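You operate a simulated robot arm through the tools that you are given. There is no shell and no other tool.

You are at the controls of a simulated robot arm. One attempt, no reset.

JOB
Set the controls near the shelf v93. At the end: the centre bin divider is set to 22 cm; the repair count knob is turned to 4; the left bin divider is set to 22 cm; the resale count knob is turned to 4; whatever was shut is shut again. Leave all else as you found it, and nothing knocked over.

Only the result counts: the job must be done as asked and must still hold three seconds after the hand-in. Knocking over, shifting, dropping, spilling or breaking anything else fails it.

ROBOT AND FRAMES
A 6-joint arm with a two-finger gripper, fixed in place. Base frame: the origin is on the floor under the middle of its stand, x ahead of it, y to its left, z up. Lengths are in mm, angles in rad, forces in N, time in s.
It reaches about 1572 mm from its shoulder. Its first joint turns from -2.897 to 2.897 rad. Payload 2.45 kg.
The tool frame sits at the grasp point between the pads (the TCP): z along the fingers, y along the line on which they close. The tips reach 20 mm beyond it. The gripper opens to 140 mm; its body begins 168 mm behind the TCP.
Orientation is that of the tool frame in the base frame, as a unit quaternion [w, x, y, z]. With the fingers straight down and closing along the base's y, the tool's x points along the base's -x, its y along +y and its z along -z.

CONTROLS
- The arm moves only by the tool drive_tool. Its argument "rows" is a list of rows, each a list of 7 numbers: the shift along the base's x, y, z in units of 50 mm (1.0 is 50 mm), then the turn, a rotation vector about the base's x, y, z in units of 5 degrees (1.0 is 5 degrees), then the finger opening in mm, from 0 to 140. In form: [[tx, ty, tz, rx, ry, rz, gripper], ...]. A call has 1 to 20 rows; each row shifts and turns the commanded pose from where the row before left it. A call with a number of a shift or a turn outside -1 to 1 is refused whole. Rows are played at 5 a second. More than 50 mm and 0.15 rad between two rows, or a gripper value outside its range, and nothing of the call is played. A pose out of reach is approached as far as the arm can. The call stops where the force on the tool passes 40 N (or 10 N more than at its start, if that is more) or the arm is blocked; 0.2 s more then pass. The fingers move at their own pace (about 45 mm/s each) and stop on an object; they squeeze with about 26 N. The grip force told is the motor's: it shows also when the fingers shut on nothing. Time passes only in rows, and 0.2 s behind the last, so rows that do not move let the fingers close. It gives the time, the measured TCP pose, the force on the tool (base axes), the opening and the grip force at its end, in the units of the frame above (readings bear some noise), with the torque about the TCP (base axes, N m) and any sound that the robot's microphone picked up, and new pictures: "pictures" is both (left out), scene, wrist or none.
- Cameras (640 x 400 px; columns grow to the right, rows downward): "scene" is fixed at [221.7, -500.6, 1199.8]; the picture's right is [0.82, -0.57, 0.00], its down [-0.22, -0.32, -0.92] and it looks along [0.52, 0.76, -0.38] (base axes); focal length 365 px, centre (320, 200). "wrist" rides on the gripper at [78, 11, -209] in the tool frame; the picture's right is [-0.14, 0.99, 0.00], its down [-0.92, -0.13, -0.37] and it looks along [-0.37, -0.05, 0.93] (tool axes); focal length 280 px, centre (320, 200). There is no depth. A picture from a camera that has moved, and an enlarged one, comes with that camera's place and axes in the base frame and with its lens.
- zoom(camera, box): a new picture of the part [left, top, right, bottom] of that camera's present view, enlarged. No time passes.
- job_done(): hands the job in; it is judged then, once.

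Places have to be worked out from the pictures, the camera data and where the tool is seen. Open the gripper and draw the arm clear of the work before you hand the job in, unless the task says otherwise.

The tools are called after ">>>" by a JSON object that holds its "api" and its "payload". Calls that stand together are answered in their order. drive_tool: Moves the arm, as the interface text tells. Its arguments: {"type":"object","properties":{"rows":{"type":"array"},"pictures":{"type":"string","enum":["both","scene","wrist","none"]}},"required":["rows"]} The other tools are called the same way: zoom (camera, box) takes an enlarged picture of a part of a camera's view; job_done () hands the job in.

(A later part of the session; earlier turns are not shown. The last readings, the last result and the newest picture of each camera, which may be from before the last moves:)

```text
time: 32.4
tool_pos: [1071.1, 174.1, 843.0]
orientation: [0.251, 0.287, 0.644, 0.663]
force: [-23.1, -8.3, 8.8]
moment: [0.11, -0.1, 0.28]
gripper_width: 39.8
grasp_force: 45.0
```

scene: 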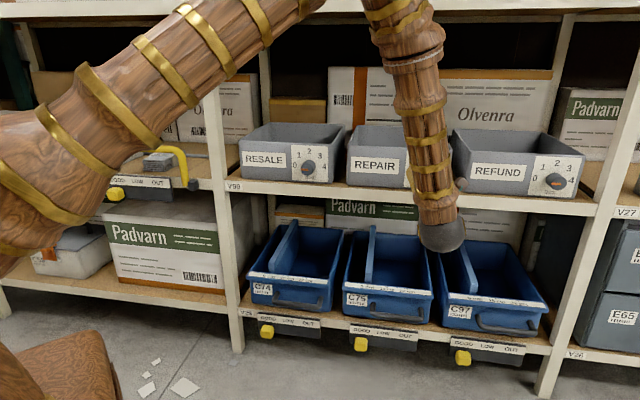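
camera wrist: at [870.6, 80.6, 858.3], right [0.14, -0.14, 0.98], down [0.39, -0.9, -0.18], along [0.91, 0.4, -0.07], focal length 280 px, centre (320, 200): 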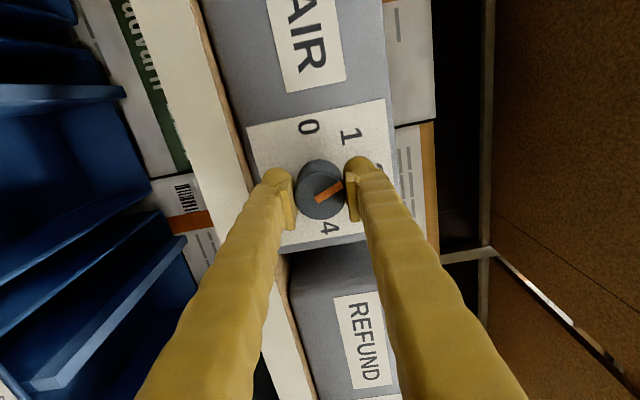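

That overshot, since the stiffness is nearer 85 N/mm. I'll trim back by about half and continue turning.

>>> {"api": "drive_tool", "payload": {"rows": [[-0.005, -0.002, 0.002, 0, 0, 0, 36], [0, 0, 0, 0, 0, 0, 36]], "pictures": "none"}}

```text
time: 33.0
tool_pos: [1071.9, 174.4, 842.7]
orientation: [0.252, 0.288, 0.644, 0.663]
force: [-32.1, -17.0, 9.0]
moment: [0.09, -0.06, 0.14]
gripper_width: 39.5
grasp_force: 44.8
```

The force doesn't track the small step directly, so there may be slow settling. I'll hold still and read again.

>>> {"api": "drive_tool", "payload": {"rows": [[0, 0, 0, 0, 0, 0, 36], [0, 0, 0, 0, 0, 0, 36], [0, 0, 0, 0, 0, 0, 36]], "pictures": "none"}}

```text
time: 33.8
tool_pos: [1073.1, 174.9, 842.9]
orientation: [0.252, 0.288, 0.644, 0.663]
force: [-28.7, -21.2, 7.3]
moment: [0.11, -0.08, 0.06]
gripper_width: 39.8
grasp_force: 44.9
```

The n load now reads -35 N, so the true contact is about 170 N/mm once settled. I'll back out 0.2 mm along n.

>>> {"api": "drive_tool", "payload": {"rows": [[-0.003, -0.003, 0.001, 0, 0, 0, 36], [0, 0, 0, 0, 0, 0, 36], [0, 0, 0, 0, 0, 0, 36]], "pictures": "none"}}

```text
time: 34.6
tool_pos: [1072.6, 174.6, 842.6]
orientation: [0.252, 0.288, 0.644, 0.662]
force: [-8.4, -15.4, 2.3]
moment: [0.05, -0.03, -0.11]
gripper_width: 39.3
grasp_force: 44.8
```

Load is down to -17 N along n and trends positive as I turn, so I'll continue another 25°.

>>> {"api": "drive_tool", "payload": {"rows": [[0, 0, 0, 0.4, 0.4, 0, 36], [0, 0, 0, 0.5, 0.5, 0, 36], [0, 0, 0, 0.5, 0.5, 0, 36], [0, 0, 0, 0.5, 0.5, 0, 36], [0, 0, 0, 0.5, 0.5, 0, 36], [0, 0, 0, 0.5, 0.5, 0, 36], [0, 0, 0, 0.5, 0.5, 0, 36], [0, 0, 0, 0, 0, 0, 36]], "pictures": "wrist"}}

```text
time: 36.4
tool_pos: [1072.6, 174.8, 842.6]
orientation: [0.109, 0.417, 0.569, 0.7]
force: [19.0, 13.1, -2.0]
moment: [-0.04, -0.01, 0.02]
gripper_width: 39.8
grasp_force: 44.7
camera wrist: at [879.7, 71.7, 888.6], right [0.41, -0.41, 0.82], down [0.28, -0.8, -0.54], along [0.87, 0.45, -0.21], focal length 280 px, centre (320, 200)
```

wrist: 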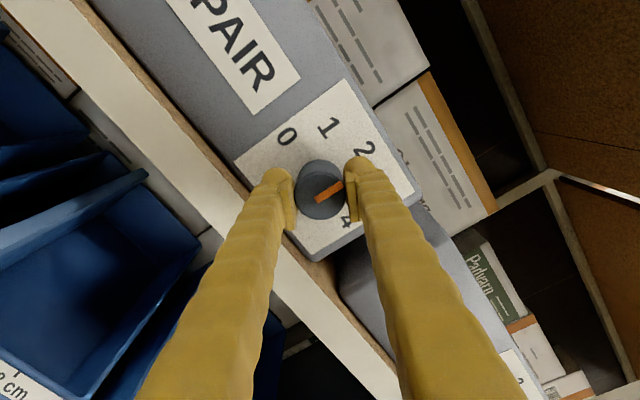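

The n load rises steadily with the turn, so I'll feed in a small +n compensation per row and continue.

>>> {"api": "drive_tool", "payload": {"rows": [[0.003, 0.003, 0, 0, 0, 0, 36], [0.0006, 0.0006, 0, 0.5, 0.5, 0, 36], [0.0006, 0.0006, 0, 0.5, 0.5, 0, 36], [0.0006, 0.0006, 0, 0.5, 0.5, 0, 36], [0.0006, 0.0006, 0, 0.5, 0.5, 0, 36], [0.0006, 0.0006, 0, 0.5, 0.5, 0, 36], [0.0006, 0.0006, 0, 0.5, 0.5, 0, 36], [0.0006, 0.0006, 0, 0.5, 0.5, 0, 36], [0, 0, 0, 0, 0, 0, 36]], "pictures": "wrist"}}

```text
time: 38.4
tool_pos: [1072.1, 175.1, 842.8]
orientation: [-0.043, 0.529, 0.467, 0.707]
force: [-8.3, 2.1, 9.7]
moment: [0.09, -0.07, 0.07]
gripper_width: 39.5
grasp_force: 44.7
camera wrist: at [897.0, 54.3, 911.4], right [0.61, -0.62, 0.5], down [0.07, -0.59, -0.81], along [0.79, 0.53, -0.32], focal length 280 px, centre (320, 200)
```

wrist: 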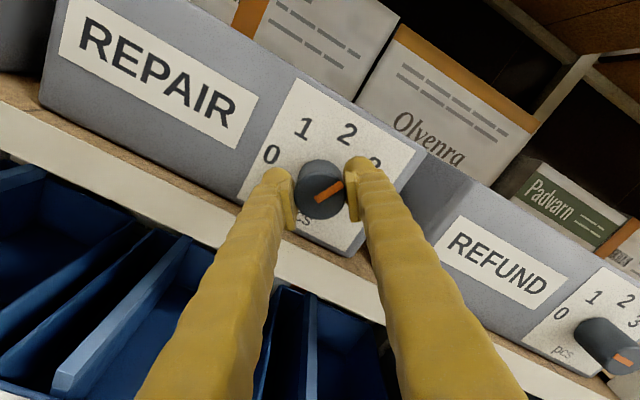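

Tracking well, with under 13 N of load at 142° of roll. The target is 204.5°, where the indicator comes to 4. I'll continue half of the remaining turn.

>>> {"api": "drive_tool", "payload": {"rows": [[-0.001, 0.001, 0.002, 0, 0, 0, 36], [0.0005, 0.0005, 0, 0.5, 0.5, 0, 36], [0.0005, 0.0005, 0, 0.5, 0.5, 0, 36], [0.0005, 0.0005, 0, 0.5, 0.5, 0, 36], [0.0005, 0.0005, 0, 0.5, 0.5, 0, 36], [0.0005, 0.0005, 0, 0.5, 0.5, 0, 36], [0.0005, 0.0005, 0, 0.5, 0.5, 0, 36], [0.0005, 0.0005, 0, 0.5, 0.5, 0, 36], [0.0005, 0.0005, 0, 0.5, 0.5, 0, 36], [0, 0, 0, 0, 0, 0, 36]], "pictures": "wrist"}}

```text
time: 40.6
tool_pos: [1072.6, 173.8, 843.5]
orientation: [-0.214, 0.629, 0.322, 0.675]
force: [2.8, -8.2, -1.5]
moment: [-0.08, 0.06, -0.04]
gripper_width: 39.7
grasp_force: 45.2
camera wrist: at [923.1, 28.3, 922.4], right [0.7, -0.71, 0.03], down [-0.24, -0.28, -0.93], along [0.67, 0.65, -0.37], focal length 280 px, centre (320, 200)
```

wrist: 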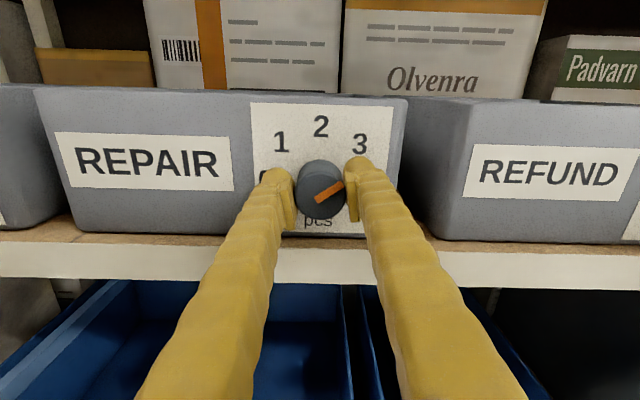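

Very low load now. Indicator is between 3 and 4, with about 34° remaining.

>>> {"api": "drive_tool", "payload": {"rows": [[0.0005, 0.0005, 0, 0.5, 0.5, 0, 36], [0.0005, 0.0005, 0, 0.5, 0.5, 0, 36], [0.0005, 0.0005, 0, 0.5, 0.5, 0, 36], [0.0005, 0.0005, 0, 0.5, 0.5, 0, 36], [0.0005, 0.0005, 0, 0.5, 0.5, 0, 36], [0.0005, 0.0005, 0, 0.5, 0.5, 0, 36], [0.0005, 0.0005, 0, 0.5, 0.5, 0, 36], [0.0005, 0.0005, 0, 0.5, 0.5, 0, 36], [0.0005, 0.0005, 0, 0.5, 0.5, 0, 36], [0, 0, 0, 0, 0, 0, 36]], "pictures": "wrist"}}

>>> {"api": "zoom", "payload": {"camera": "wrist", "box": [240, 120, 400, 220]}}

```text
time: 42.8
tool_pos: [1071.1, 174.0, 843.6]
orientation: [-0.39, 0.693, 0.138, 0.59]
force: [22.5, -7.7, 7.0]
moment: [0.07, -0.03, -0.21]
gripper_width: 39.7
grasp_force: 45.3
camera wrist: at [952.6, -1.2, 912.1], right [0.61, -0.61, -0.5], down [-0.59, 0.07, -0.8], along [0.53, 0.79, -0.32], focal length 280 px, centre (320, 200)
```

wrist: 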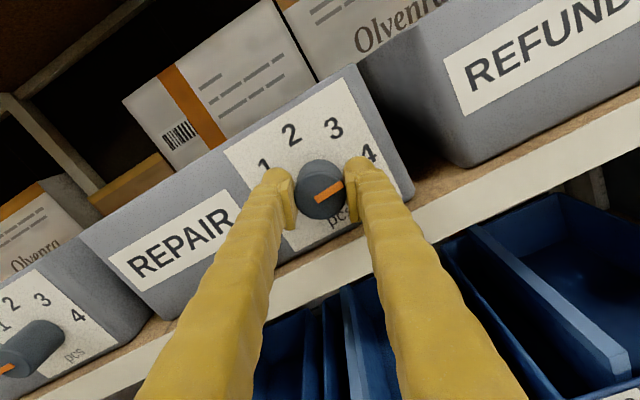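

```text
4.00 times, centred on (320, 170) of wrist
camera zoom: at [952.6, -1.2, 912.1], right [0.61, -0.61, -0.5], down [-0.59, 0.07, -0.8], along [0.53, 0.79, -0.32], focal length 1122 px, centre (320, 320)
```

zoom: 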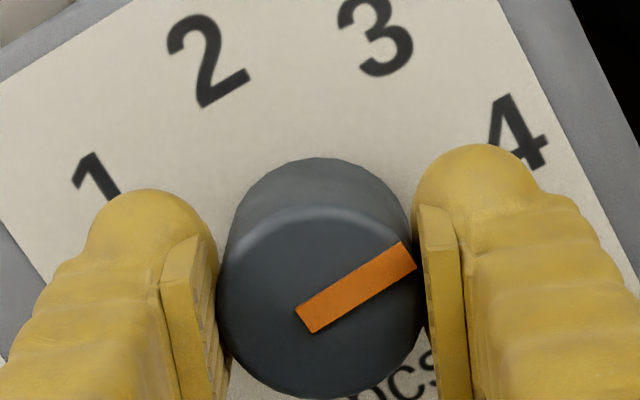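

2.3° remains by the pose reading. I'll add it with a small sideways correction, then release and check the indicator.

>>> {"api": "drive_tool", "payload": {"rows": [[0.002, -0.001, 0.001, 0.16, 0.16, 0, 36], [0.001, -0.001, 0, 0.18, 0.18, 0, 36], [0, 0, 0, 0, 0, 0, 36], [0, 0, 0, 0, 0, 0, 36]], "pictures": "none"}}

```text
time: 43.8
tool_pos: [1071.8, 173.2, 843.1]
orientation: [-0.403, 0.696, 0.124, 0.582]
force: [15.4, -8.5, 10.6]
moment: [0.11, -0.03, -0.11]
gripper_width: 39.8
grasp_force: 45.4
```

Roll is at 204.4°. I'll open and back off to inspect the REPAIR setting.

>>> {"api": "drive_tool", "payload": {"rows": [[0, 0, 0, 0, 0, 0, 50], [0, 0, 0, 0, 0, 0, 60], [0, 0, 0, 0, 0, 0, 70], [0, 0, 0, 0, 0, 0, 70], [-0.25, -0.25, 0, 0, 0, 0, 70], [-0.5, -0.5, 0, 0, 0, 0, 70], [-0.5, -0.5, 0, 0, 0, 0, 70], [0, 0, 0, 0, 0, 0, 70]]}}

>>> {"api": "zoom", "payload": {"camera": "wrist", "box": [240, 90, 400, 190]}}

>>> {"api": "zoom", "payload": {"camera": "scene", "box": [390, 140, 470, 190]}}

```text
time: 45.6
tool_pos: [1009.2, 110.2, 842.5]
orientation: [-0.401, 0.696, 0.123, 0.582]
force: [0.1, -0.3, 0.6]
moment: [0.0, -0.03, -0.01]
gripper_width: 70.3
grasp_force: 0.0
camera wrist: at [892.6, -67.1, 910.6], right [0.59, -0.6, -0.54], down [-0.61, 0.1, -0.78], along [0.52, 0.8, -0.31], focal length 280 px, centre (320, 200)
```

scene: 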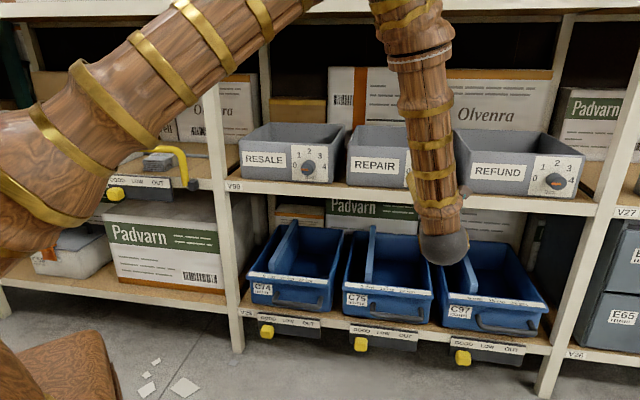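
wrist: 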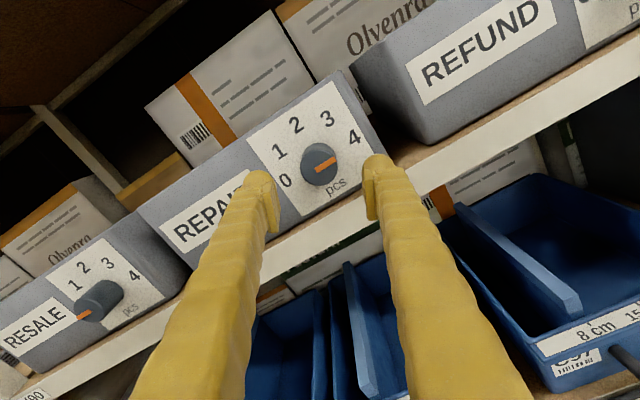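

```text
4.00 times, centred on (320, 140) of wrist
camera zoom: at [892.6, -67.1, 910.6], right [0.59, -0.6, -0.54], down [-0.61, 0.1, -0.78], along [0.52, 0.8, -0.31], focal length 1122 px, centre (320, 440)
```

zoom: 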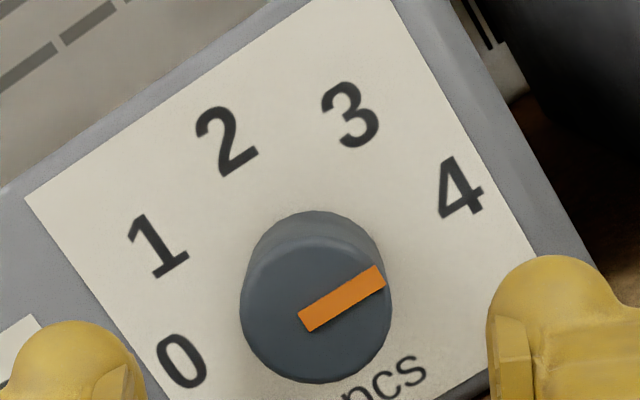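

```text
8.00 times, centred on (430, 165) of scene
camera zoom: at [221.7, -500.6, 1199.8], right [0.82, -0.57, 0.0], down [-0.22, -0.32, -0.92], along [0.52, 0.76, -0.38], focal length 2916 px, centre (-560, 480)
```

zoom: 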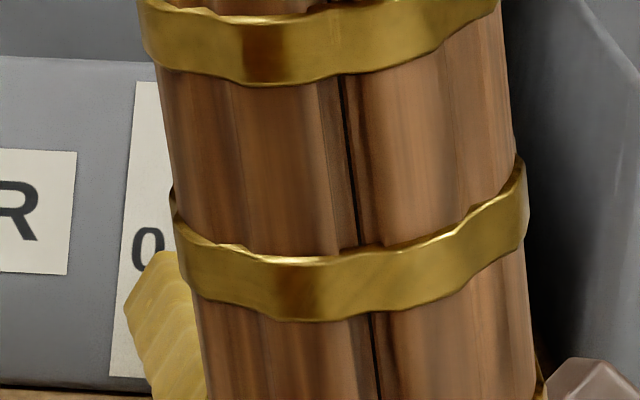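

REPAIR's indicator lies along the plate's horizontal and points at 4. Now I'll shift along the shelf to RESALE, estimated at s≈273, z≈842, while rolling back to the start angle and staying well in front of the bins.

>>> {"api": "drive_tool", "payload": {"rows": [[-0.21, -0.21, 0, -1, -1, 0, 70], [-0.21, -0.21, 0, -1, -1, 0, 70], [-0.64, 0.64, 0, -1, -1, 0, 70], [-0.64, 0.64, 0, -1, -1, 0, 70], [-0.64, 0.64, 0, -1, -1, 0, 70], [-0.64, 0.64, 0, -1, -1, 0, 70], [-0.64, 0.64, 0, -1, -1, 0, 70], [-0.64, 0.64, 0, -1, -1, 0, 70], [-0.64, 0.64, 0, -1, -1, 0, 70], [-0.64, 0.64, 0, -1, -1, 0, 70], [0, 0, 0, -1, -1, 0, 70], [0, 0, 0, -1, -1, 0, 70], [0, 0, 0, -1, -1, 0, 70], [0, 0, 0, 0, 0, 0, 70]]}}

>>> {"api": "zoom", "payload": {"camera": "wrist", "box": [240, 90, 400, 190]}}

>>> {"api": "zoom", "payload": {"camera": "scene", "box": [390, 140, 470, 190]}}

```text
time: 48.6
tool_pos: [732.7, 346.4, 843.9]
orientation: [0.138, 0.392, 0.586, 0.696]
force: [0.6, 0.4, -0.2]
moment: [0.0, 0.0, -0.01]
gripper_width: 69.8
grasp_force: 0.1
camera wrist: at [537.9, 246.9, 883.8], right [0.36, -0.36, 0.86], down [0.31, -0.83, -0.47], along [0.88, 0.43, -0.18], focal length 280 px, centre (320, 200)
```

scene: 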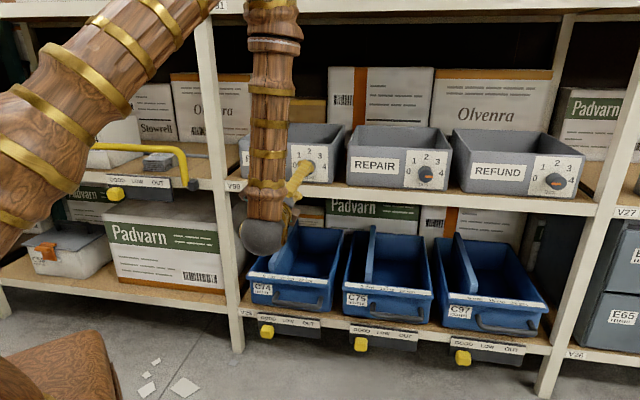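
wrist: 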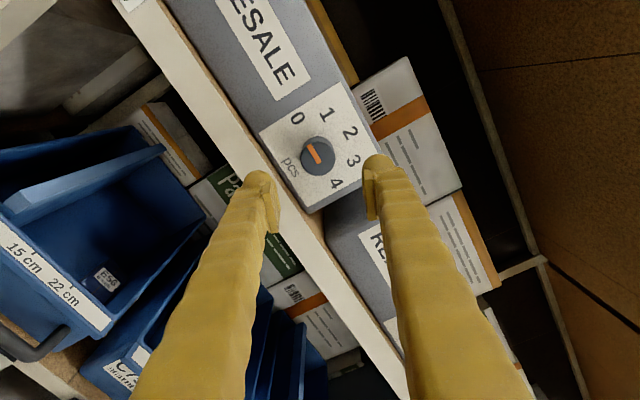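

```text
4.00 times, centred on (320, 140) of wrist
camera zoom: at [537.9, 246.9, 883.8], right [0.36, -0.36, 0.86], down [0.31, -0.83, -0.47], along [0.88, 0.43, -0.18], focal length 1122 px, centre (320, 440)
```

zoom: 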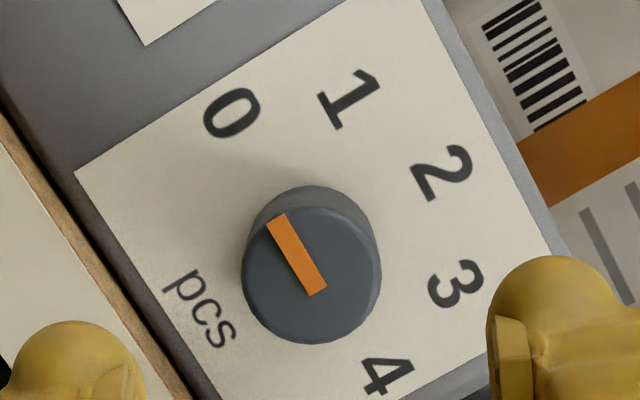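

```text
8.00 times, centred on (430, 165) of scene
camera zoom: at [221.7, -500.6, 1199.8], right [0.82, -0.57, 0.0], down [-0.22, -0.32, -0.92], along [0.52, 0.76, -0.38], focal length 2916 px, centre (-560, 480)
```

zoom: 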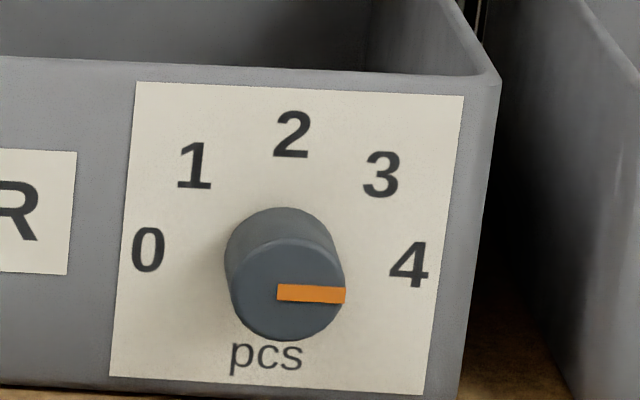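

REPAIR is confirmed at 4 in the scene view. RESALE's axis reads about 2.5 mm left and 1.5 mm below the tool axis. I'll correct, move to n≈837 and finish rolling back to 24.5°.

>>> {"api": "drive_tool", "payload": {"rows": [[-0.035, 0.035, -0.031, -1, -1, 0, 70], [0, 0, 0, -1, -1, 0, 70], [0.2, 0.2, 0, -1, -1, 0, 70], [0.2, 0.2, 0, -1, -1, 0, 70], [0.2, 0.2, 0, -1, -1, 0, 70], [0.2, 0.2, 0, -1, -1, 0, 70], [0.246, 0.246, 0, -1, -1, 0, 70], [0, 0, 0, -1, -1, 0, 70], [0, 0, 0, -1, -1, 0, 70], [0, 0, 0, -1, -1, 0, 70], [0, 0, 0, -1, -1, 0, 70], [0, 0, 0, -1, -1, 0, 70], [0, 0, 0, -0.42, -0.42, 0, 70], [0, 0, 0, 0, 0, 0, 70], [0, 0, 0, 0, 0, 0, 70]], "pictures": "wrist"}}

>>> {"api": "zoom", "payload": {"camera": "wrist", "box": [240, 120, 400, 220]}}

```text
time: 51.8
tool_pos: [784.2, 400.6, 841.7]
orientation: [0.579, -0.126, 0.696, 0.406]
force: [0.0, -0.2, 0.2]
moment: [-0.03, 0.0, -0.01]
gripper_width: 69.9
grasp_force: 0.0
camera wrist: at [606.7, 282.5, 776.1], right [-0.6, 0.59, 0.54], down [0.1, -0.62, 0.78], along [0.8, 0.52, 0.31], focal length 280 px, centre (320, 200)
```

wrist: 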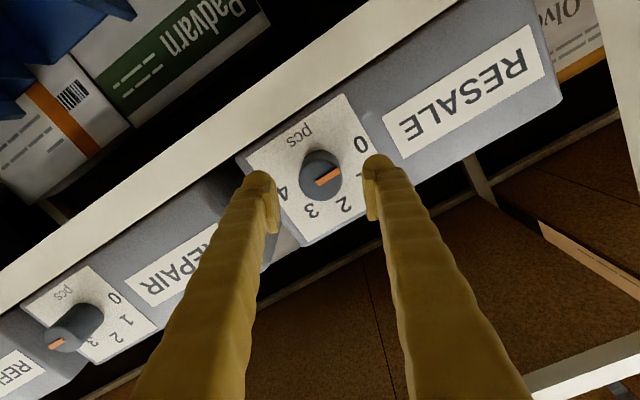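

```text
4.00 times, centred on (320, 170) of wrist
camera zoom: at [606.7, 282.5, 776.1], right [-0.6, 0.59, 0.54], down [0.1, -0.62, 0.78], along [0.8, 0.52, 0.31], focal length 1122 px, centre (320, 320)
```

zoom: 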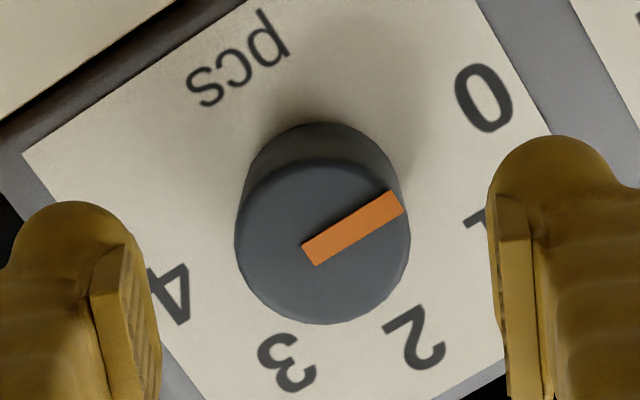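

Nearly centred; this view suggests about +0.9 mm in z. I'll apply half of that and verify from a roll 90° away.

>>> {"api": "drive_tool", "payload": {"rows": [[0, 0, 0.01, 1, 1, 0, 70], [0, 0, 0, 1, 1, 0, 70], [0, 0, 0, 1, 1, 0, 70], [0, 0, 0, 1, 1, 0, 70], [0, 0, 0, 1, 1, 0, 70], [0, 0, 0, 1, 1, 0, 70], [0, 0, 0, 1, 1, 0, 70], [0, 0, 0, 1, 1, 0, 70], [0, 0, 0, 1, 1, 0, 70], [0, 0, 0, 1, 1, 0, 70], [0, 0, 0, 1, 1, 0, 70], [0, 0, 0, 1, 1, 0, 70], [0, 0, 0, 1, 1, 0, 70], [0, 0, 0, 0, 0, 0, 70], [0, 0, 0, 0, 0, 0, 70]], "pictures": "none"}}

>>> {"api": "zoom", "payload": {"camera": "wrist", "box": [240, 120, 400, 220]}}

```text
time: 55.0
tool_pos: [783.2, 400.2, 842.3]
orientation: [0.112, 0.414, 0.571, 0.7]
force: [-0.1, -0.1, -0.3]
moment: [0.01, 0.01, 0.03]
gripper_width: 70.1
grasp_force: 0.0
```

```text
4.00 times, centred on (320, 170) of wrist
camera zoom: at [590.8, 298.8, 887.0], right [0.4, -0.41, 0.82], down [0.28, -0.8, -0.53], along [0.87, 0.44, -0.21], focal length 1122 px, centre (320, 320)
```

zoom: 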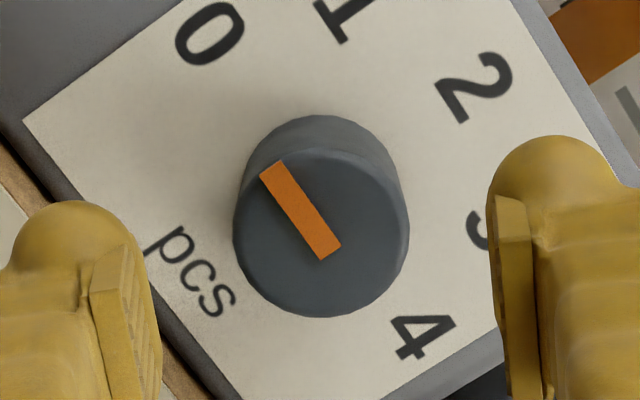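

From both rolls the residual is about +0.55 mm in z and -0.25 mm in s. I'll apply it, roll back to 24.5°, advance to n≈880 and grip.

>>> {"api": "drive_tool", "payload": {"rows": [[-0.0035, 0.0035, 0.011, -1, -1, 0, 70], [0, 0, 0, -1, -1, 0, 70], [0, 0, 0, -1, -1, 0, 70], [0, 0, 0, -1, -1, 0, 70], [0, 0, 0, -1, -1, 0, 70], [0, 0, 0, -1, -1, 0, 70], [0, 0, 0, -1, -1, 0, 70], [0, 0, 0, -1, -1, 0, 70], [0, 0, 0, -1, -1, 0, 70], [0, 0, 0, -1, -1, 0, 70], [0, 0, 0, -1, -1, 0, 70], [0, 0, 0, -1, -1, 0, 70], [0, 0, 0, -1, -1, 0, 70], [0, 0, 0, 0, 0, 0, 70], [0, 0, 0, 0, 0, 0, 70]], "pictures": "none"}}

>>> {"api": "zoom", "payload": {"camera": "wrist", "box": [240, 120, 400, 220]}}

```text
time: 58.2
tool_pos: [782.3, 401.5, 842.6]
orientation: [0.579, -0.126, 0.696, 0.406]
force: [0.3, 0.8, -0.6]
moment: [0.01, 0.03, 0.0]
gripper_width: 69.9
grasp_force: 0.0
```

```text
4.00 times, centred on (320, 170) of wrist
camera zoom: at [607.1, 282.5, 777.0], right [-0.6, 0.59, 0.54], down [0.1, -0.62, 0.78], along [0.8, 0.52, 0.31], focal length 1122 px, centre (320, 320)
```

zoom: 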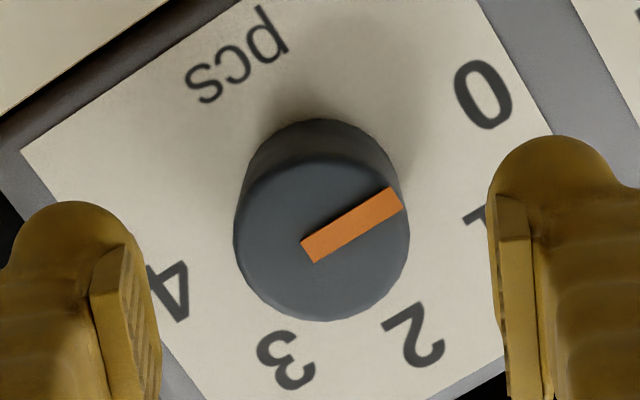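

Centred within a quarter of a millimetre. Advancing and gripping.

>>> {"api": "drive_tool", "payload": {"rows": [[0.152, 0.152, 0, 0, 0, 0, 70], [0.152, 0.152, 0, 0, 0, 0, 70], [0.152, 0.152, 0, 0, 0, 0, 70], [0.152, 0.152, 0, 0, 0, 0, 70], [0, 0, 0, 0, 0, 0, 60], [0, 0, 0, 0, 0, 0, 50], [0, 0, 0, 0, 0, 0, 44], [0, 0, 0, 0, 0, 0, 38], [0, 0, 0, 0, 0, 0, 36], [0, 0, 0, 0, 0, 0, 36]], "pictures": "wrist"}}

```text
time: 60.4
tool_pos: [813.4, 432.1, 843.1]
orientation: [0.579, -0.125, 0.696, 0.406]
force: [7.1, -1.6, -3.3]
moment: [-0.07, 0.03, -0.03]
gripper_width: 40.0
grasp_force: 44.7
camera wrist: at [637.3, 313.0, 777.9], right [-0.6, 0.59, 0.54], down [0.1, -0.62, 0.78], along [0.8, 0.52, 0.31], focal length 280 px, centre (320, 200)
```

wrist: 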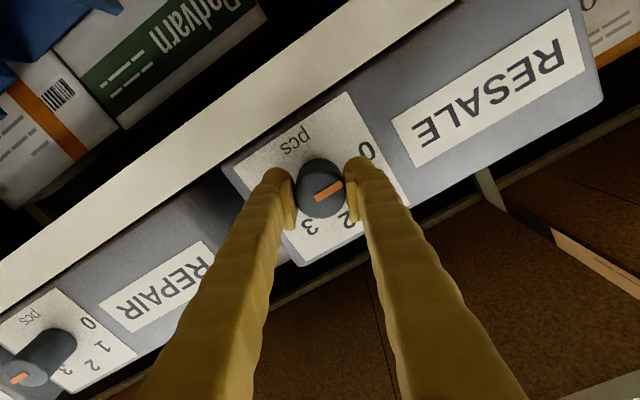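

Gripped with about 8 N of load. Turning clockwise in small steps with the same gentle n compensation.

>>> {"api": "drive_tool", "payload": {"rows": [[0.0006, 0.0006, 0, 0.3, 0.3, 0, 36], [0.0006, 0.0006, 0, 0.5, 0.5, 0, 36], [0.0006, 0.0006, 0, 0.5, 0.5, 0, 36], [0.0006, 0.0006, 0, 0.5, 0.5, 0, 36], [0.0006, 0.0006, 0, 0.5, 0.5, 0, 36], [0, 0, 0, 0, 0, 0, 36]], "pictures": "none"}}

```text
time: 61.8
tool_pos: [813.3, 430.5, 843.7]
orientation: [0.516, -0.024, 0.707, 0.484]
force: [12.5, -1.8, 5.1]
moment: [0.07, -0.05, -0.13]
gripper_width: 39.6
grasp_force: 44.8
```

Load about 14 N; continuing with a slight correction toward +s.

>>> {"api": "drive_tool", "payload": {"rows": [[0.002, -0.001, 0.001, 0.5, 0.5, 0, 36], [0.0006, 0.0006, 0, 0.5, 0.5, 0, 36], [0.0006, 0.0006, 0, 0.5, 0.5, 0, 36], [0.0006, 0.0006, 0, 0.5, 0.5, 0, 36], [0.0006, 0.0006, 0, 0.5, 0.5, 0, 36], [0.0006, 0.0006, 0, 0.5, 0.5, 0, 36], [0.0006, 0.0006, 0, 0.5, 0.5, 0, 36], [0, 0, 0, 0, 0, 0, 36]], "pictures": "none"}}

```text
time: 63.6
tool_pos: [814.1, 430.6, 844.4]
orientation: [0.4, 0.128, 0.694, 0.584]
force: [-3.0, -6.6, 19.4]
moment: [0.18, -0.09, -0.06]
gripper_width: 39.8
grasp_force: 44.6
```

Vertical load is +19 N, so I'll raise 0.2 mm and keep turning.

>>> {"api": "drive_tool", "payload": {"rows": [[0, 0, 0.004, 0.3, 0.3, 0, 36], [0.0004, 0.0004, 0.0005, 0.5, 0.5, 0, 36], [0.0004, 0.0004, 0.0005, 0.5, 0.5, 0, 36], [0.0004, 0.0004, 0.0005, 0.5, 0.5, 0, 36], [0.0004, 0.0004, 0.0005, 0.5, 0.5, 0, 36], [0.0004, 0.0004, 0.0005, 0.5, 0.5, 0, 36], [0.0004, 0.0004, 0.0005, 0.5, 0.5, 0, 36], [0, 0, 0, 0, 0, 0, 36]], "pictures": "wrist"}}

```text
time: 65.4
tool_pos: [814.6, 430.8, 842.9]
orientation: [0.275, 0.266, 0.654, 0.653]
force: [-11.6, -15.2, 8.3]
moment: [0.06, -0.07, -0.12]
gripper_width: 39.7
grasp_force: 45.2
camera wrist: at [611.8, 338.5, 852.9], right [0.09, -0.09, 0.99], down [0.39, -0.91, -0.12], along [0.92, 0.4, -0.04], focal length 280 px, centre (320, 200)
```

wrist: 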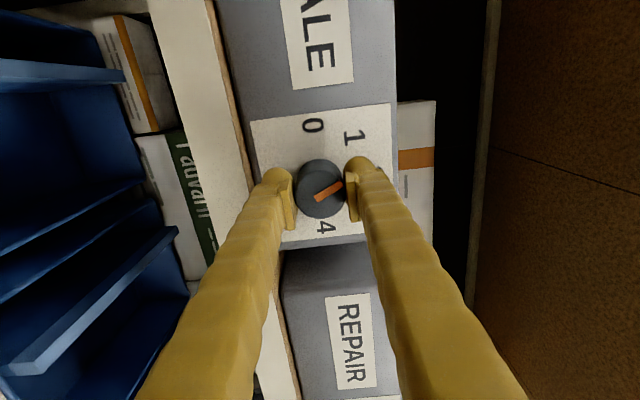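

The n load is now -19 N, so I'll drop that compensation, back off 0.15 mm and continue.

>>> {"api": "drive_tool", "payload": {"rows": [[-0.002, -0.002, 0.001, 0.3, 0.3, 0, 36], [0, 0, 0.0003, 0.5, 0.5, 0, 36], [0, 0, 0.0003, 0.5, 0.5, 0, 36], [0, 0, 0.0003, 0.5, 0.5, 0, 36], [0, 0, 0.0003, 0.5, 0.5, 0, 36], [0, 0, 0.0003, 0.5, 0.5, 0, 36], [0, 0, 0.0003, 0.5, 0.5, 0, 36], [0, 0, 0, 0, 0, 0, 36]], "pictures": "none"}}

```text
time: 67.2
tool_pos: [813.4, 430.8, 843.1]
orientation: [0.138, 0.393, 0.586, 0.696]
force: [11.2, 14.8, -8.1]
moment: [-0.02, 0.11, 0.06]
gripper_width: 40.0
grasp_force: 45.1
```

>>> {"api": "drive_tool", "payload": {"rows": [[0.002, 0.002, -0.001, 0.3, 0.3, 0, 36], [0.0004, 0.0004, 0, 0.5, 0.5, 0, 36], [0.0004, 0.0004, 0, 0.5, 0.5, 0, 36], [0.0004, 0.0004, 0, 0.5, 0.5, 0, 36], [0.0004, 0.0004, 0, 0.5, 0.5, 0, 36], [0.0004, 0.0004, 0, 0.5, 0.5, 0, 36], [0.0004, 0.0004, 0, 0.5, 0.5, 0, 36], [0, 0, 0, 0, 0, 0, 36]], "pictures": "none"}}

```text
time: 69.0
tool_pos: [813.4, 431.3, 843.0]
orientation: [-0.006, 0.503, 0.495, 0.708]
force: [-11.5, 7.8, 2.3]
moment: [0.06, -0.08, 0.21]
gripper_width: 39.7
grasp_force: 44.8
```

Roll is about 136° with loads under 15 N, leaving roughly 68° to go. I'll correct slightly toward -s and continue.

>>> {"api": "drive_tool", "payload": {"rows": [[-0.002, 0.002, 0, 0.3, 0.3, 0, 36], [0.0002, 0.0002, 0, 0.5, 0.5, 0, 36], [0.0002, 0.0002, 0, 0.5, 0.5, 0, 36], [0.0002, 0.0002, 0, 0.5, 0.5, 0, 36], [0.0002, 0.0002, 0, 0.5, 0.5, 0, 36], [0.0002, 0.0002, 0, 0.5, 0.5, 0, 36], [0.0002, 0.0002, 0, 0.5, 0.5, 0, 36], [0.0002, 0.0002, 0, 0.5, 0.5, 0, 36], [0, 0, 0, 0, 0, 0, 36]], "pictures": "wrist"}}

```text
time: 71.0
tool_pos: [812.9, 430.9, 843.1]
orientation: [-0.169, 0.605, 0.363, 0.688]
force: [18.6, 9.3, -10.3]
moment: [-0.19, 0.15, -0.07]
gripper_width: 39.9
grasp_force: 44.8
camera wrist: at [657.0, 293.0, 920.8], right [0.69, -0.7, 0.16], down [-0.15, -0.36, -0.92], along [0.7, 0.61, -0.36], focal length 280 px, centre (320, 200)
```

wrist: 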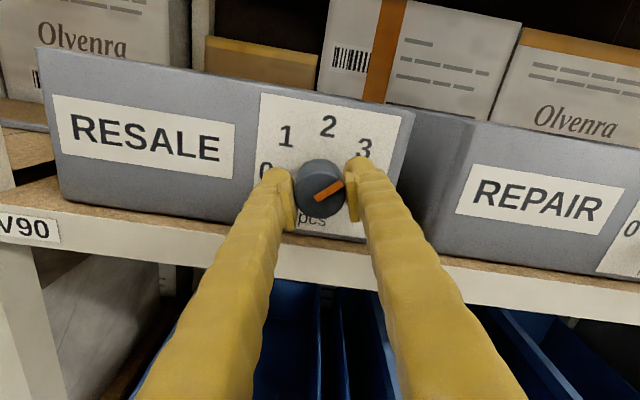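

Roll is at 163°, so 41.6° remain. Load is about 20 N along n; correcting and continuing.

>>> {"api": "drive_tool", "payload": {"rows": [[0.0025, 0.0015, -0.002, 0.3, 0.3, 0, 36], [0.0003, 0.0003, 0, 0.5, 0.5, 0, 36], [0.0003, 0.0003, 0, 0.5, 0.5, 0, 36], [0.0003, 0.0003, 0, 0.5, 0.5, 0, 36], [0.0003, 0.0003, 0, 0.5, 0.5, 0, 36], [0.0003, 0.0003, 0, 0.5, 0.5, 0, 36], [0.0003, 0.0003, 0, 0.5, 0.5, 0, 36], [0, 0, 0, 0, 0, 0, 36]], "pictures": "none"}}

```text
time: 72.8
tool_pos: [812.9, 431.7, 843.1]
orientation: [-0.303, 0.667, 0.233, 0.639]
force: [-14.1, -15.3, -4.6]
moment: [0.01, 0.02, -0.01]
gripper_width: 39.8
grasp_force: 44.7
```

Roll is at 186°, with 18.3° remaining. Backing off slightly along n and finishing.

>>> {"api": "drive_tool", "payload": {"rows": [[-0.002, -0.002, 0, 0.3, 0.3, 0, 36], [0, 0, 0, 0.5, 0.5, 0, 36], [0, 0, 0, 0.5, 0.5, 0, 36], [0, 0, 0, 0.5, 0.5, 0, 36], [0, 0, 0, 0.5, 0.5, 0, 36], [0, 0, 0, 0.29, 0.29, 0, 36], [0, 0, 0, 0, 0, 0, 36], [0, 0, 0, 0, 0, 0, 36]], "pictures": "wrist"}}

>>> {"api": "zoom", "payload": {"camera": "wrist", "box": [240, 120, 400, 220]}}

```text
time: 74.6
tool_pos: [813.5, 431.5, 842.2]
orientation: [-0.402, 0.696, 0.126, 0.582]
force: [-17.3, 1.4, -5.8]
moment: [-0.08, 0.11, 0.2]
gripper_width: 39.7
grasp_force: 44.9
camera wrist: at [695.9, 254.3, 910.4], right [0.59, -0.6, -0.53], down [-0.61, 0.09, -0.79], along [0.52, 0.79, -0.31], focal length 280 px, centre (320, 200)
```

wrist: 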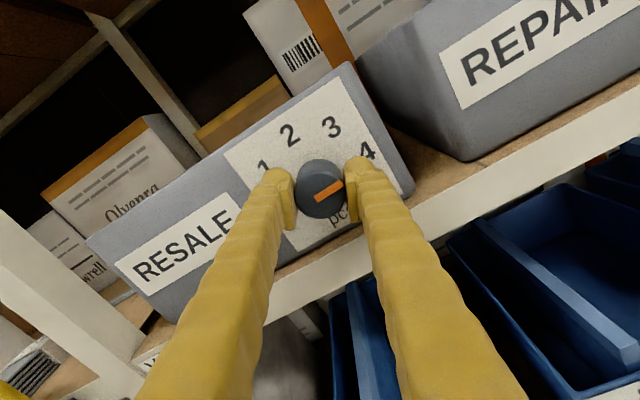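

```text
4.00 times, centred on (320, 170) of wrist
camera zoom: at [695.9, 254.3, 910.4], right [0.59, -0.6, -0.53], down [-0.61, 0.09, -0.79], along [0.52, 0.79, -0.31], focal length 1122 px, centre (320, 320)
```

zoom: 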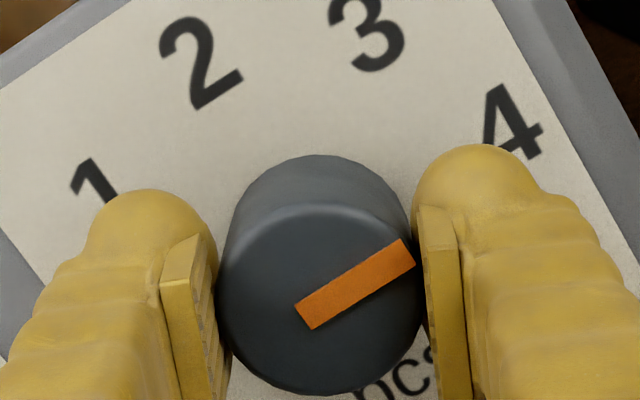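

Roll is 204.3° and the indicator points at 4, as REPAIR's did. Releasing and backing off to check.

>>> {"api": "drive_tool", "payload": {"rows": [[0, 0, 0, 0, 0, 0, 50], [0, 0, 0, 0, 0, 0, 60], [0, 0, 0, 0, 0, 0, 70], [0, 0, 0, 0, 0, 0, 70], [-0.25, -0.25, 0, 0, 0, 0, 70], [-0.5, -0.5, 0, 0, 0, 0, 70], [-0.7, -0.7, 0, 0, 0, 0, 70], [-0.7, -0.7, 0, 0, 0, 0, 70], [-0.7, -0.7, 0, 0, 0, 0, 70], [0, 0, 0, 0, 0, 0, 70]]}}

>>> {"api": "zoom", "payload": {"camera": "scene", "box": [270, 135, 350, 185]}}

>>> {"api": "zoom", "payload": {"camera": "wrist", "box": [240, 90, 400, 190]}}

```text
time: 76.8
tool_pos: [704.7, 293.6, 837.0]
orientation: [-0.402, 0.696, 0.125, 0.582]
force: [0.0, 0.6, -0.2]
moment: [0.0, 0.01, 0.05]
gripper_width: 70.1
grasp_force: 0.1
out of reach, approached as far as the arm can: row 9
camera wrist: at [586.9, 116.9, 904.8], right [0.6, -0.6, -0.53], down [-0.61, 0.09, -0.79], along [0.52, 0.8, -0.31], focal length 280 px, centre (320, 200)
```

scene: 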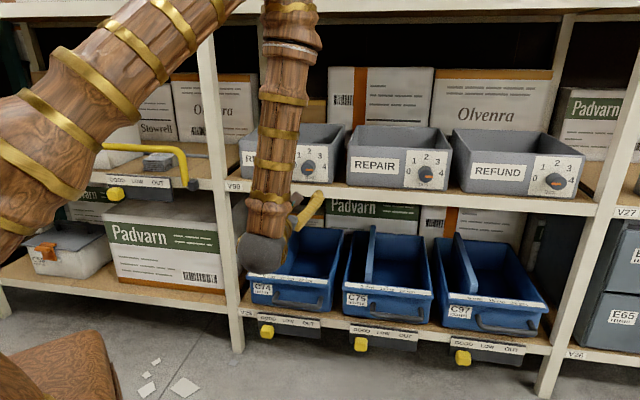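
wrist: 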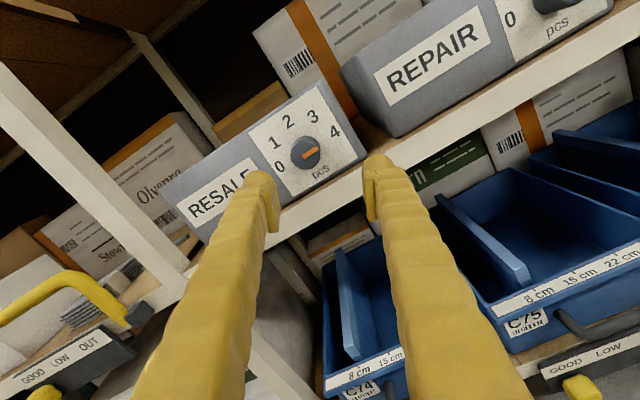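

```text
8.00 times, centred on (310, 160) of scene
camera zoom: at [221.7, -500.6, 1199.8], right [0.82, -0.57, 0.0], down [-0.22, -0.32, -0.92], along [0.52, 0.76, -0.38], focal length 2916 px, centre (400, 520)
```

zoom: 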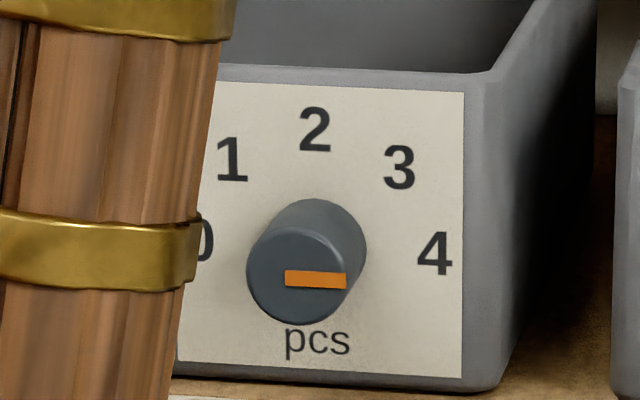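

```text
4.00 times, centred on (320, 140) of wrist
camera zoom: at [586.9, 116.9, 904.8], right [0.6, -0.6, -0.53], down [-0.61, 0.09, -0.79], along [0.52, 0.8, -0.31], focal length 1122 px, centre (320, 440)
```

zoom: 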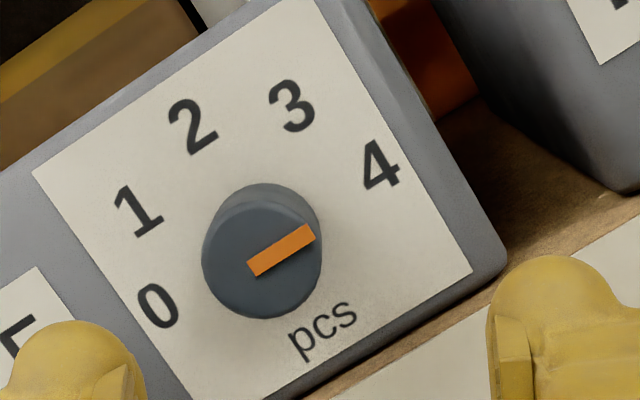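

RESALE reads 4 as well, so both knobs are done. Next are the dividers: the C74 divider stands at s≈120 (8 cm mark) with its top near z≈460, and the 22 cm mark is 140 mm further at s≈260. I'll level the roll, tilt the tool 45° down, and lower in front of the blue bins.

>>> {"api": "drive_tool", "payload": {"rows": [[0, 0, 0, -1, -1, 0, 70], [0, 0, 0, -1, -1, 0, 70], [0, 0, 0, -1, -1, 0, 70], [0, 0, 0, -0.45, -0.45, 0, 70], [0, 0, 0, -1, 1, 0, 70], [0, 0, 0, -1, 1, 0, 70], [0, 0, 0, -1, 1, 0, 70], [0, 0, 0, -1, 1, 0, 70], [0, 0, 0, -1, 1, 0, 70], [0, 0, 0, -1, 1, 0, 70], [0, 0, 0, -0.36, 0.36, 0, 70], [0, 0, -0.6, 0, 0, 0, 70], [0, 0, -0.7, 0, 0, 0, 70], [0, 0, -0.7, 0, 0, 0, 70], [0, 0, -0.7, 0, 0, 0, 70], [0, 0, -0.7, 0, 0, 0, 70], [0, 0, 0, 0, 0, 0, 70]]}}

```text
time: 80.4
tool_pos: [708.4, 294.4, 666.6]
orientation: [-0.145, 0.854, 0.352, 0.354]
force: [0.7, 0.2, -0.8]
moment: [-0.02, -0.01, 0.0]
gripper_width: 70.1
grasp_force: 0.0
out of reach, approached as far as the arm can: row 5
camera wrist: at [651.0, 221.2, 870.5], right [0.63, -0.77, -0.09], down [-0.74, -0.55, -0.39], along [0.25, 0.32, -0.91], focal length 280 px, centre (320, 200)
```

scene: 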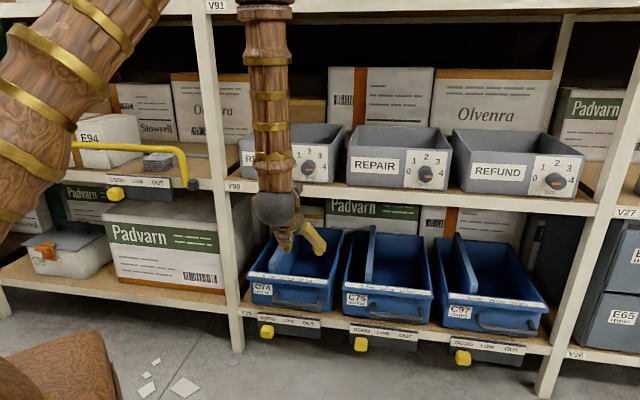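
wrist: 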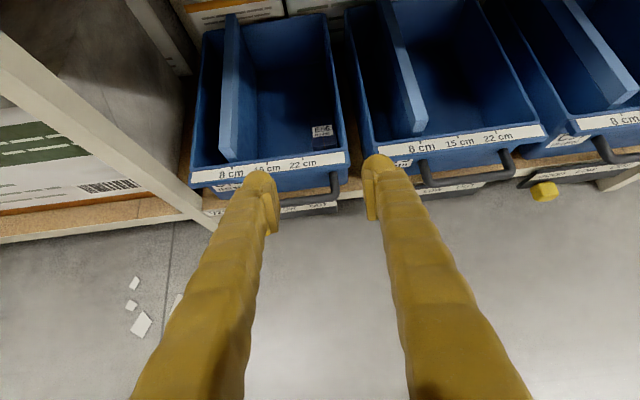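

Good view of the blue bins. There's a small labelled object inside C74 near the 22 cm side, so I'll look at it closely.

>>> {"api": "zoom", "payload": {"camera": "wrist", "box": [180, 0, 360, 220]}}

>>> {"api": "zoom", "payload": {"camera": "wrist", "box": [340, 0, 560, 200]}}

>>> {"api": "zoom", "payload": {"camera": "wrist", "box": [290, 100, 360, 160]}}

```text
1.82 times, centred on (270, 110) of wrist
camera zoom: at [651.0, 221.2, 870.5], right [0.63, -0.77, -0.09], down [-0.74, -0.55, -0.39], along [0.25, 0.32, -0.91], focal length 510 px, centre (411, 364)
```

zoom: 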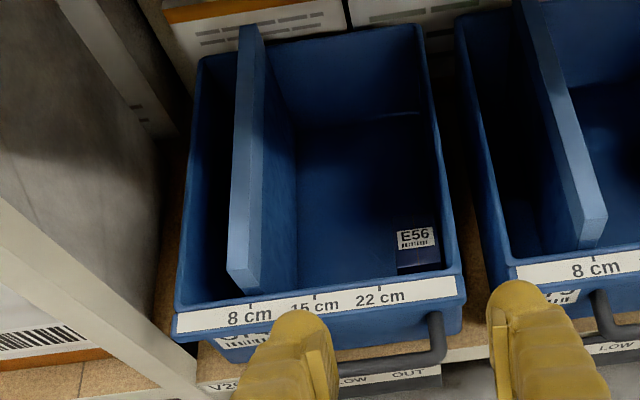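

```text
2.00 times, centred on (450, 100) of wrist
camera zoom: at [651.0, 221.2, 870.5], right [0.63, -0.77, -0.09], down [-0.74, -0.55, -0.39], along [0.25, 0.32, -0.91], focal length 561 px, centre (60, 400)
```

zoom: 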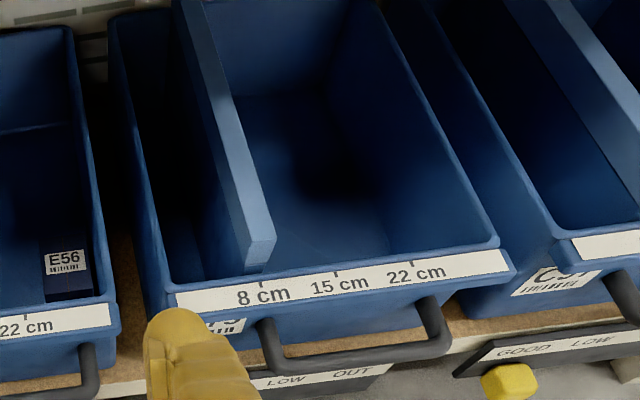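

```text
6.67 times, centred on (325, 130) of wrist
camera zoom: at [651.0, 221.2, 870.5], right [0.63, -0.77, -0.09], down [-0.74, -0.55, -0.39], along [0.25, 0.32, -0.91], focal length 1869 px, centre (287, 667)
```

zoom: 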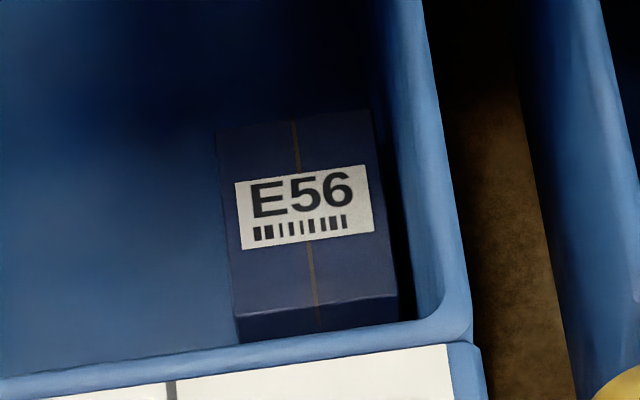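

The E56 carton sits in C74's front-right corner with its left face at about s≈271, just beyond where the divider belongs at 22 cm (s≈258 ±10). The slide must not overshoot. I'll measure the divider fronts and ticks precisely.

>>> {"api": "zoom", "payload": {"camera": "wrist", "box": [210, 110, 290, 190]}}

>>> {"api": "zoom", "payload": {"camera": "wrist", "box": [390, 80, 470, 160]}}

>>> {"api": "zoom", "payload": {"camera": "wrist", "box": [400, 20, 540, 150]}}

```text
5.00 times, centred on (250, 150) of wrist
camera zoom: at [651.0, 221.2, 870.5], right [0.63, -0.77, -0.09], down [-0.74, -0.55, -0.39], along [0.25, 0.32, -0.91], focal length 1402 px, centre (670, 450)
```

zoom: 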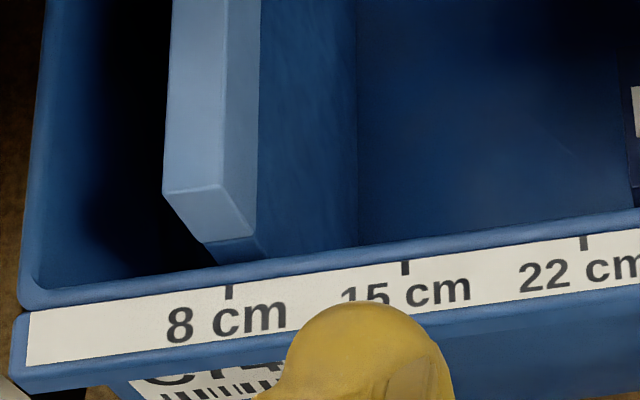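

```text
5.00 times, centred on (430, 120) of wrist
camera zoom: at [651.0, 221.2, 870.5], right [0.63, -0.77, -0.09], down [-0.74, -0.55, -0.39], along [0.25, 0.32, -0.91], focal length 1402 px, centre (-230, 600)
```

zoom: 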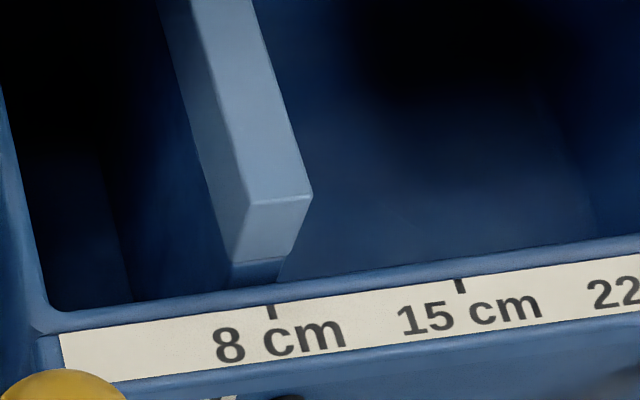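

```text
3.08 times, centred on (470, 85) of wrist
camera zoom: at [651.0, 221.2, 870.5], right [0.63, -0.77, -0.09], down [-0.74, -0.55, -0.39], along [0.25, 0.32, -0.91], focal length 863 px, centre (-142, 554)
```

zoom: 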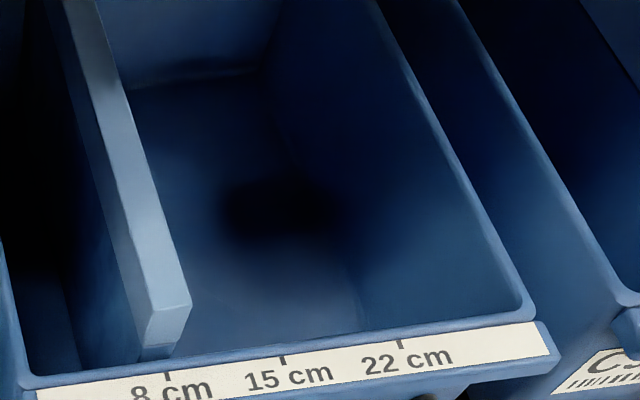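

The ticks come out at s=115/185/255 for C74, spaced 70 mm, and both dividers sit exactly on 8 cm: cap about 20 mm thick, front at n≈929, z≈409–444. I'll line up with C74's divider along the 45° approach with a 40 mm opening, stopping 150 mm short.

>>> {"api": "drive_tool", "payload": {"rows": [[-0.156, 0.474, -0.2, 0, 0, 0, 60], [-0.156, 0.474, -0.2, 0, 0, 0, 50], [-0.156, 0.474, -0.2, 0, 0, 0, 40], [-0.156, 0.474, -0.2, 0, 0, 0, 40], [-0.156, 0.474, -0.2, 0, 0, 0, 40], [-0.156, 0.474, -0.2, 0, 0, 0, 40], [-0.156, 0.474, -0.2, 0, 0, 0, 40], [-0.156, 0.474, -0.2, 0, 0, 0, 40], [0, 0, 0, 0, 0, 0, 40]]}}

>>> {"api": "zoom", "payload": {"camera": "wrist", "box": [240, 60, 440, 200]}}

```text
time: 82.4
tool_pos: [670.0, 459.0, 592.6]
orientation: [-0.158, 0.851, 0.358, 0.349]
force: [0.9, 0.3, 0.3]
moment: [0.0, 0.02, 0.0]
gripper_width: 40.0
grasp_force: 0.0
out of reach, approached as far as the arm can: row 6, 7, 8
camera wrist: at [618.2, 381.9, 795.8], right [0.65, -0.75, -0.12], down [-0.73, -0.56, -0.39], along [0.23, 0.34, -0.91], focal length 280 px, centre (320, 200)
```

scene: 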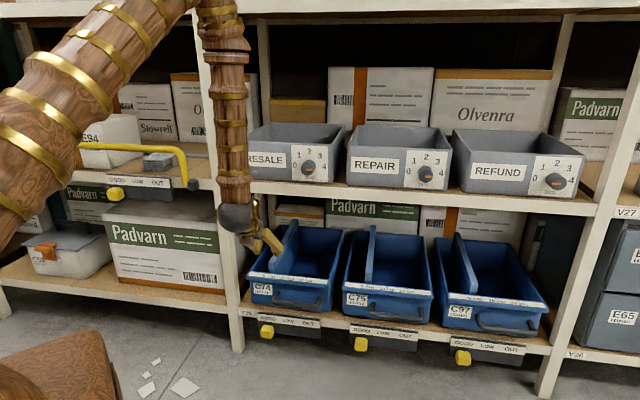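
wrist: 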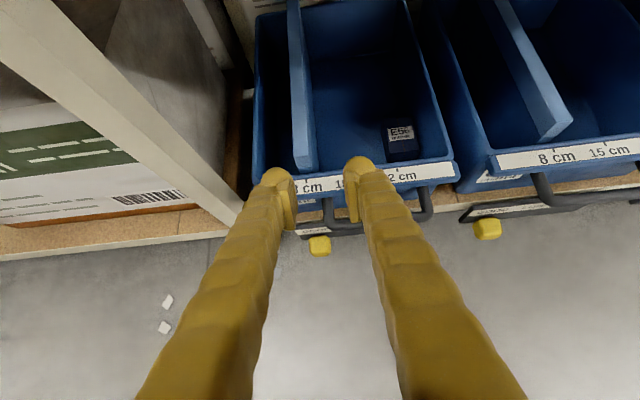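

```text
2.86 times, centred on (340, 130) of wrist
camera zoom: at [618.2, 381.9, 795.8], right [0.65, -0.75, -0.12], down [-0.73, -0.56, -0.39], along [0.23, 0.34, -0.91], focal length 801 px, centre (263, 400)
```

zoom: 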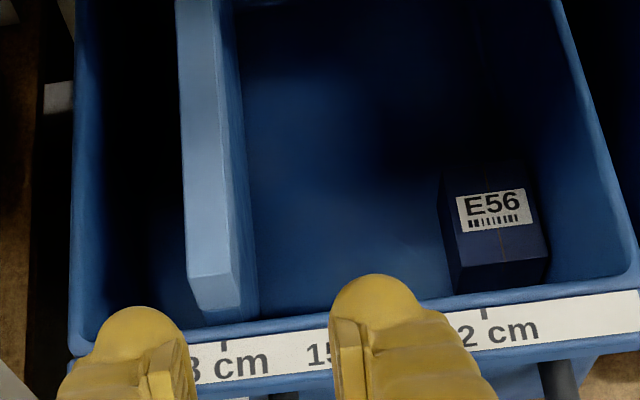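

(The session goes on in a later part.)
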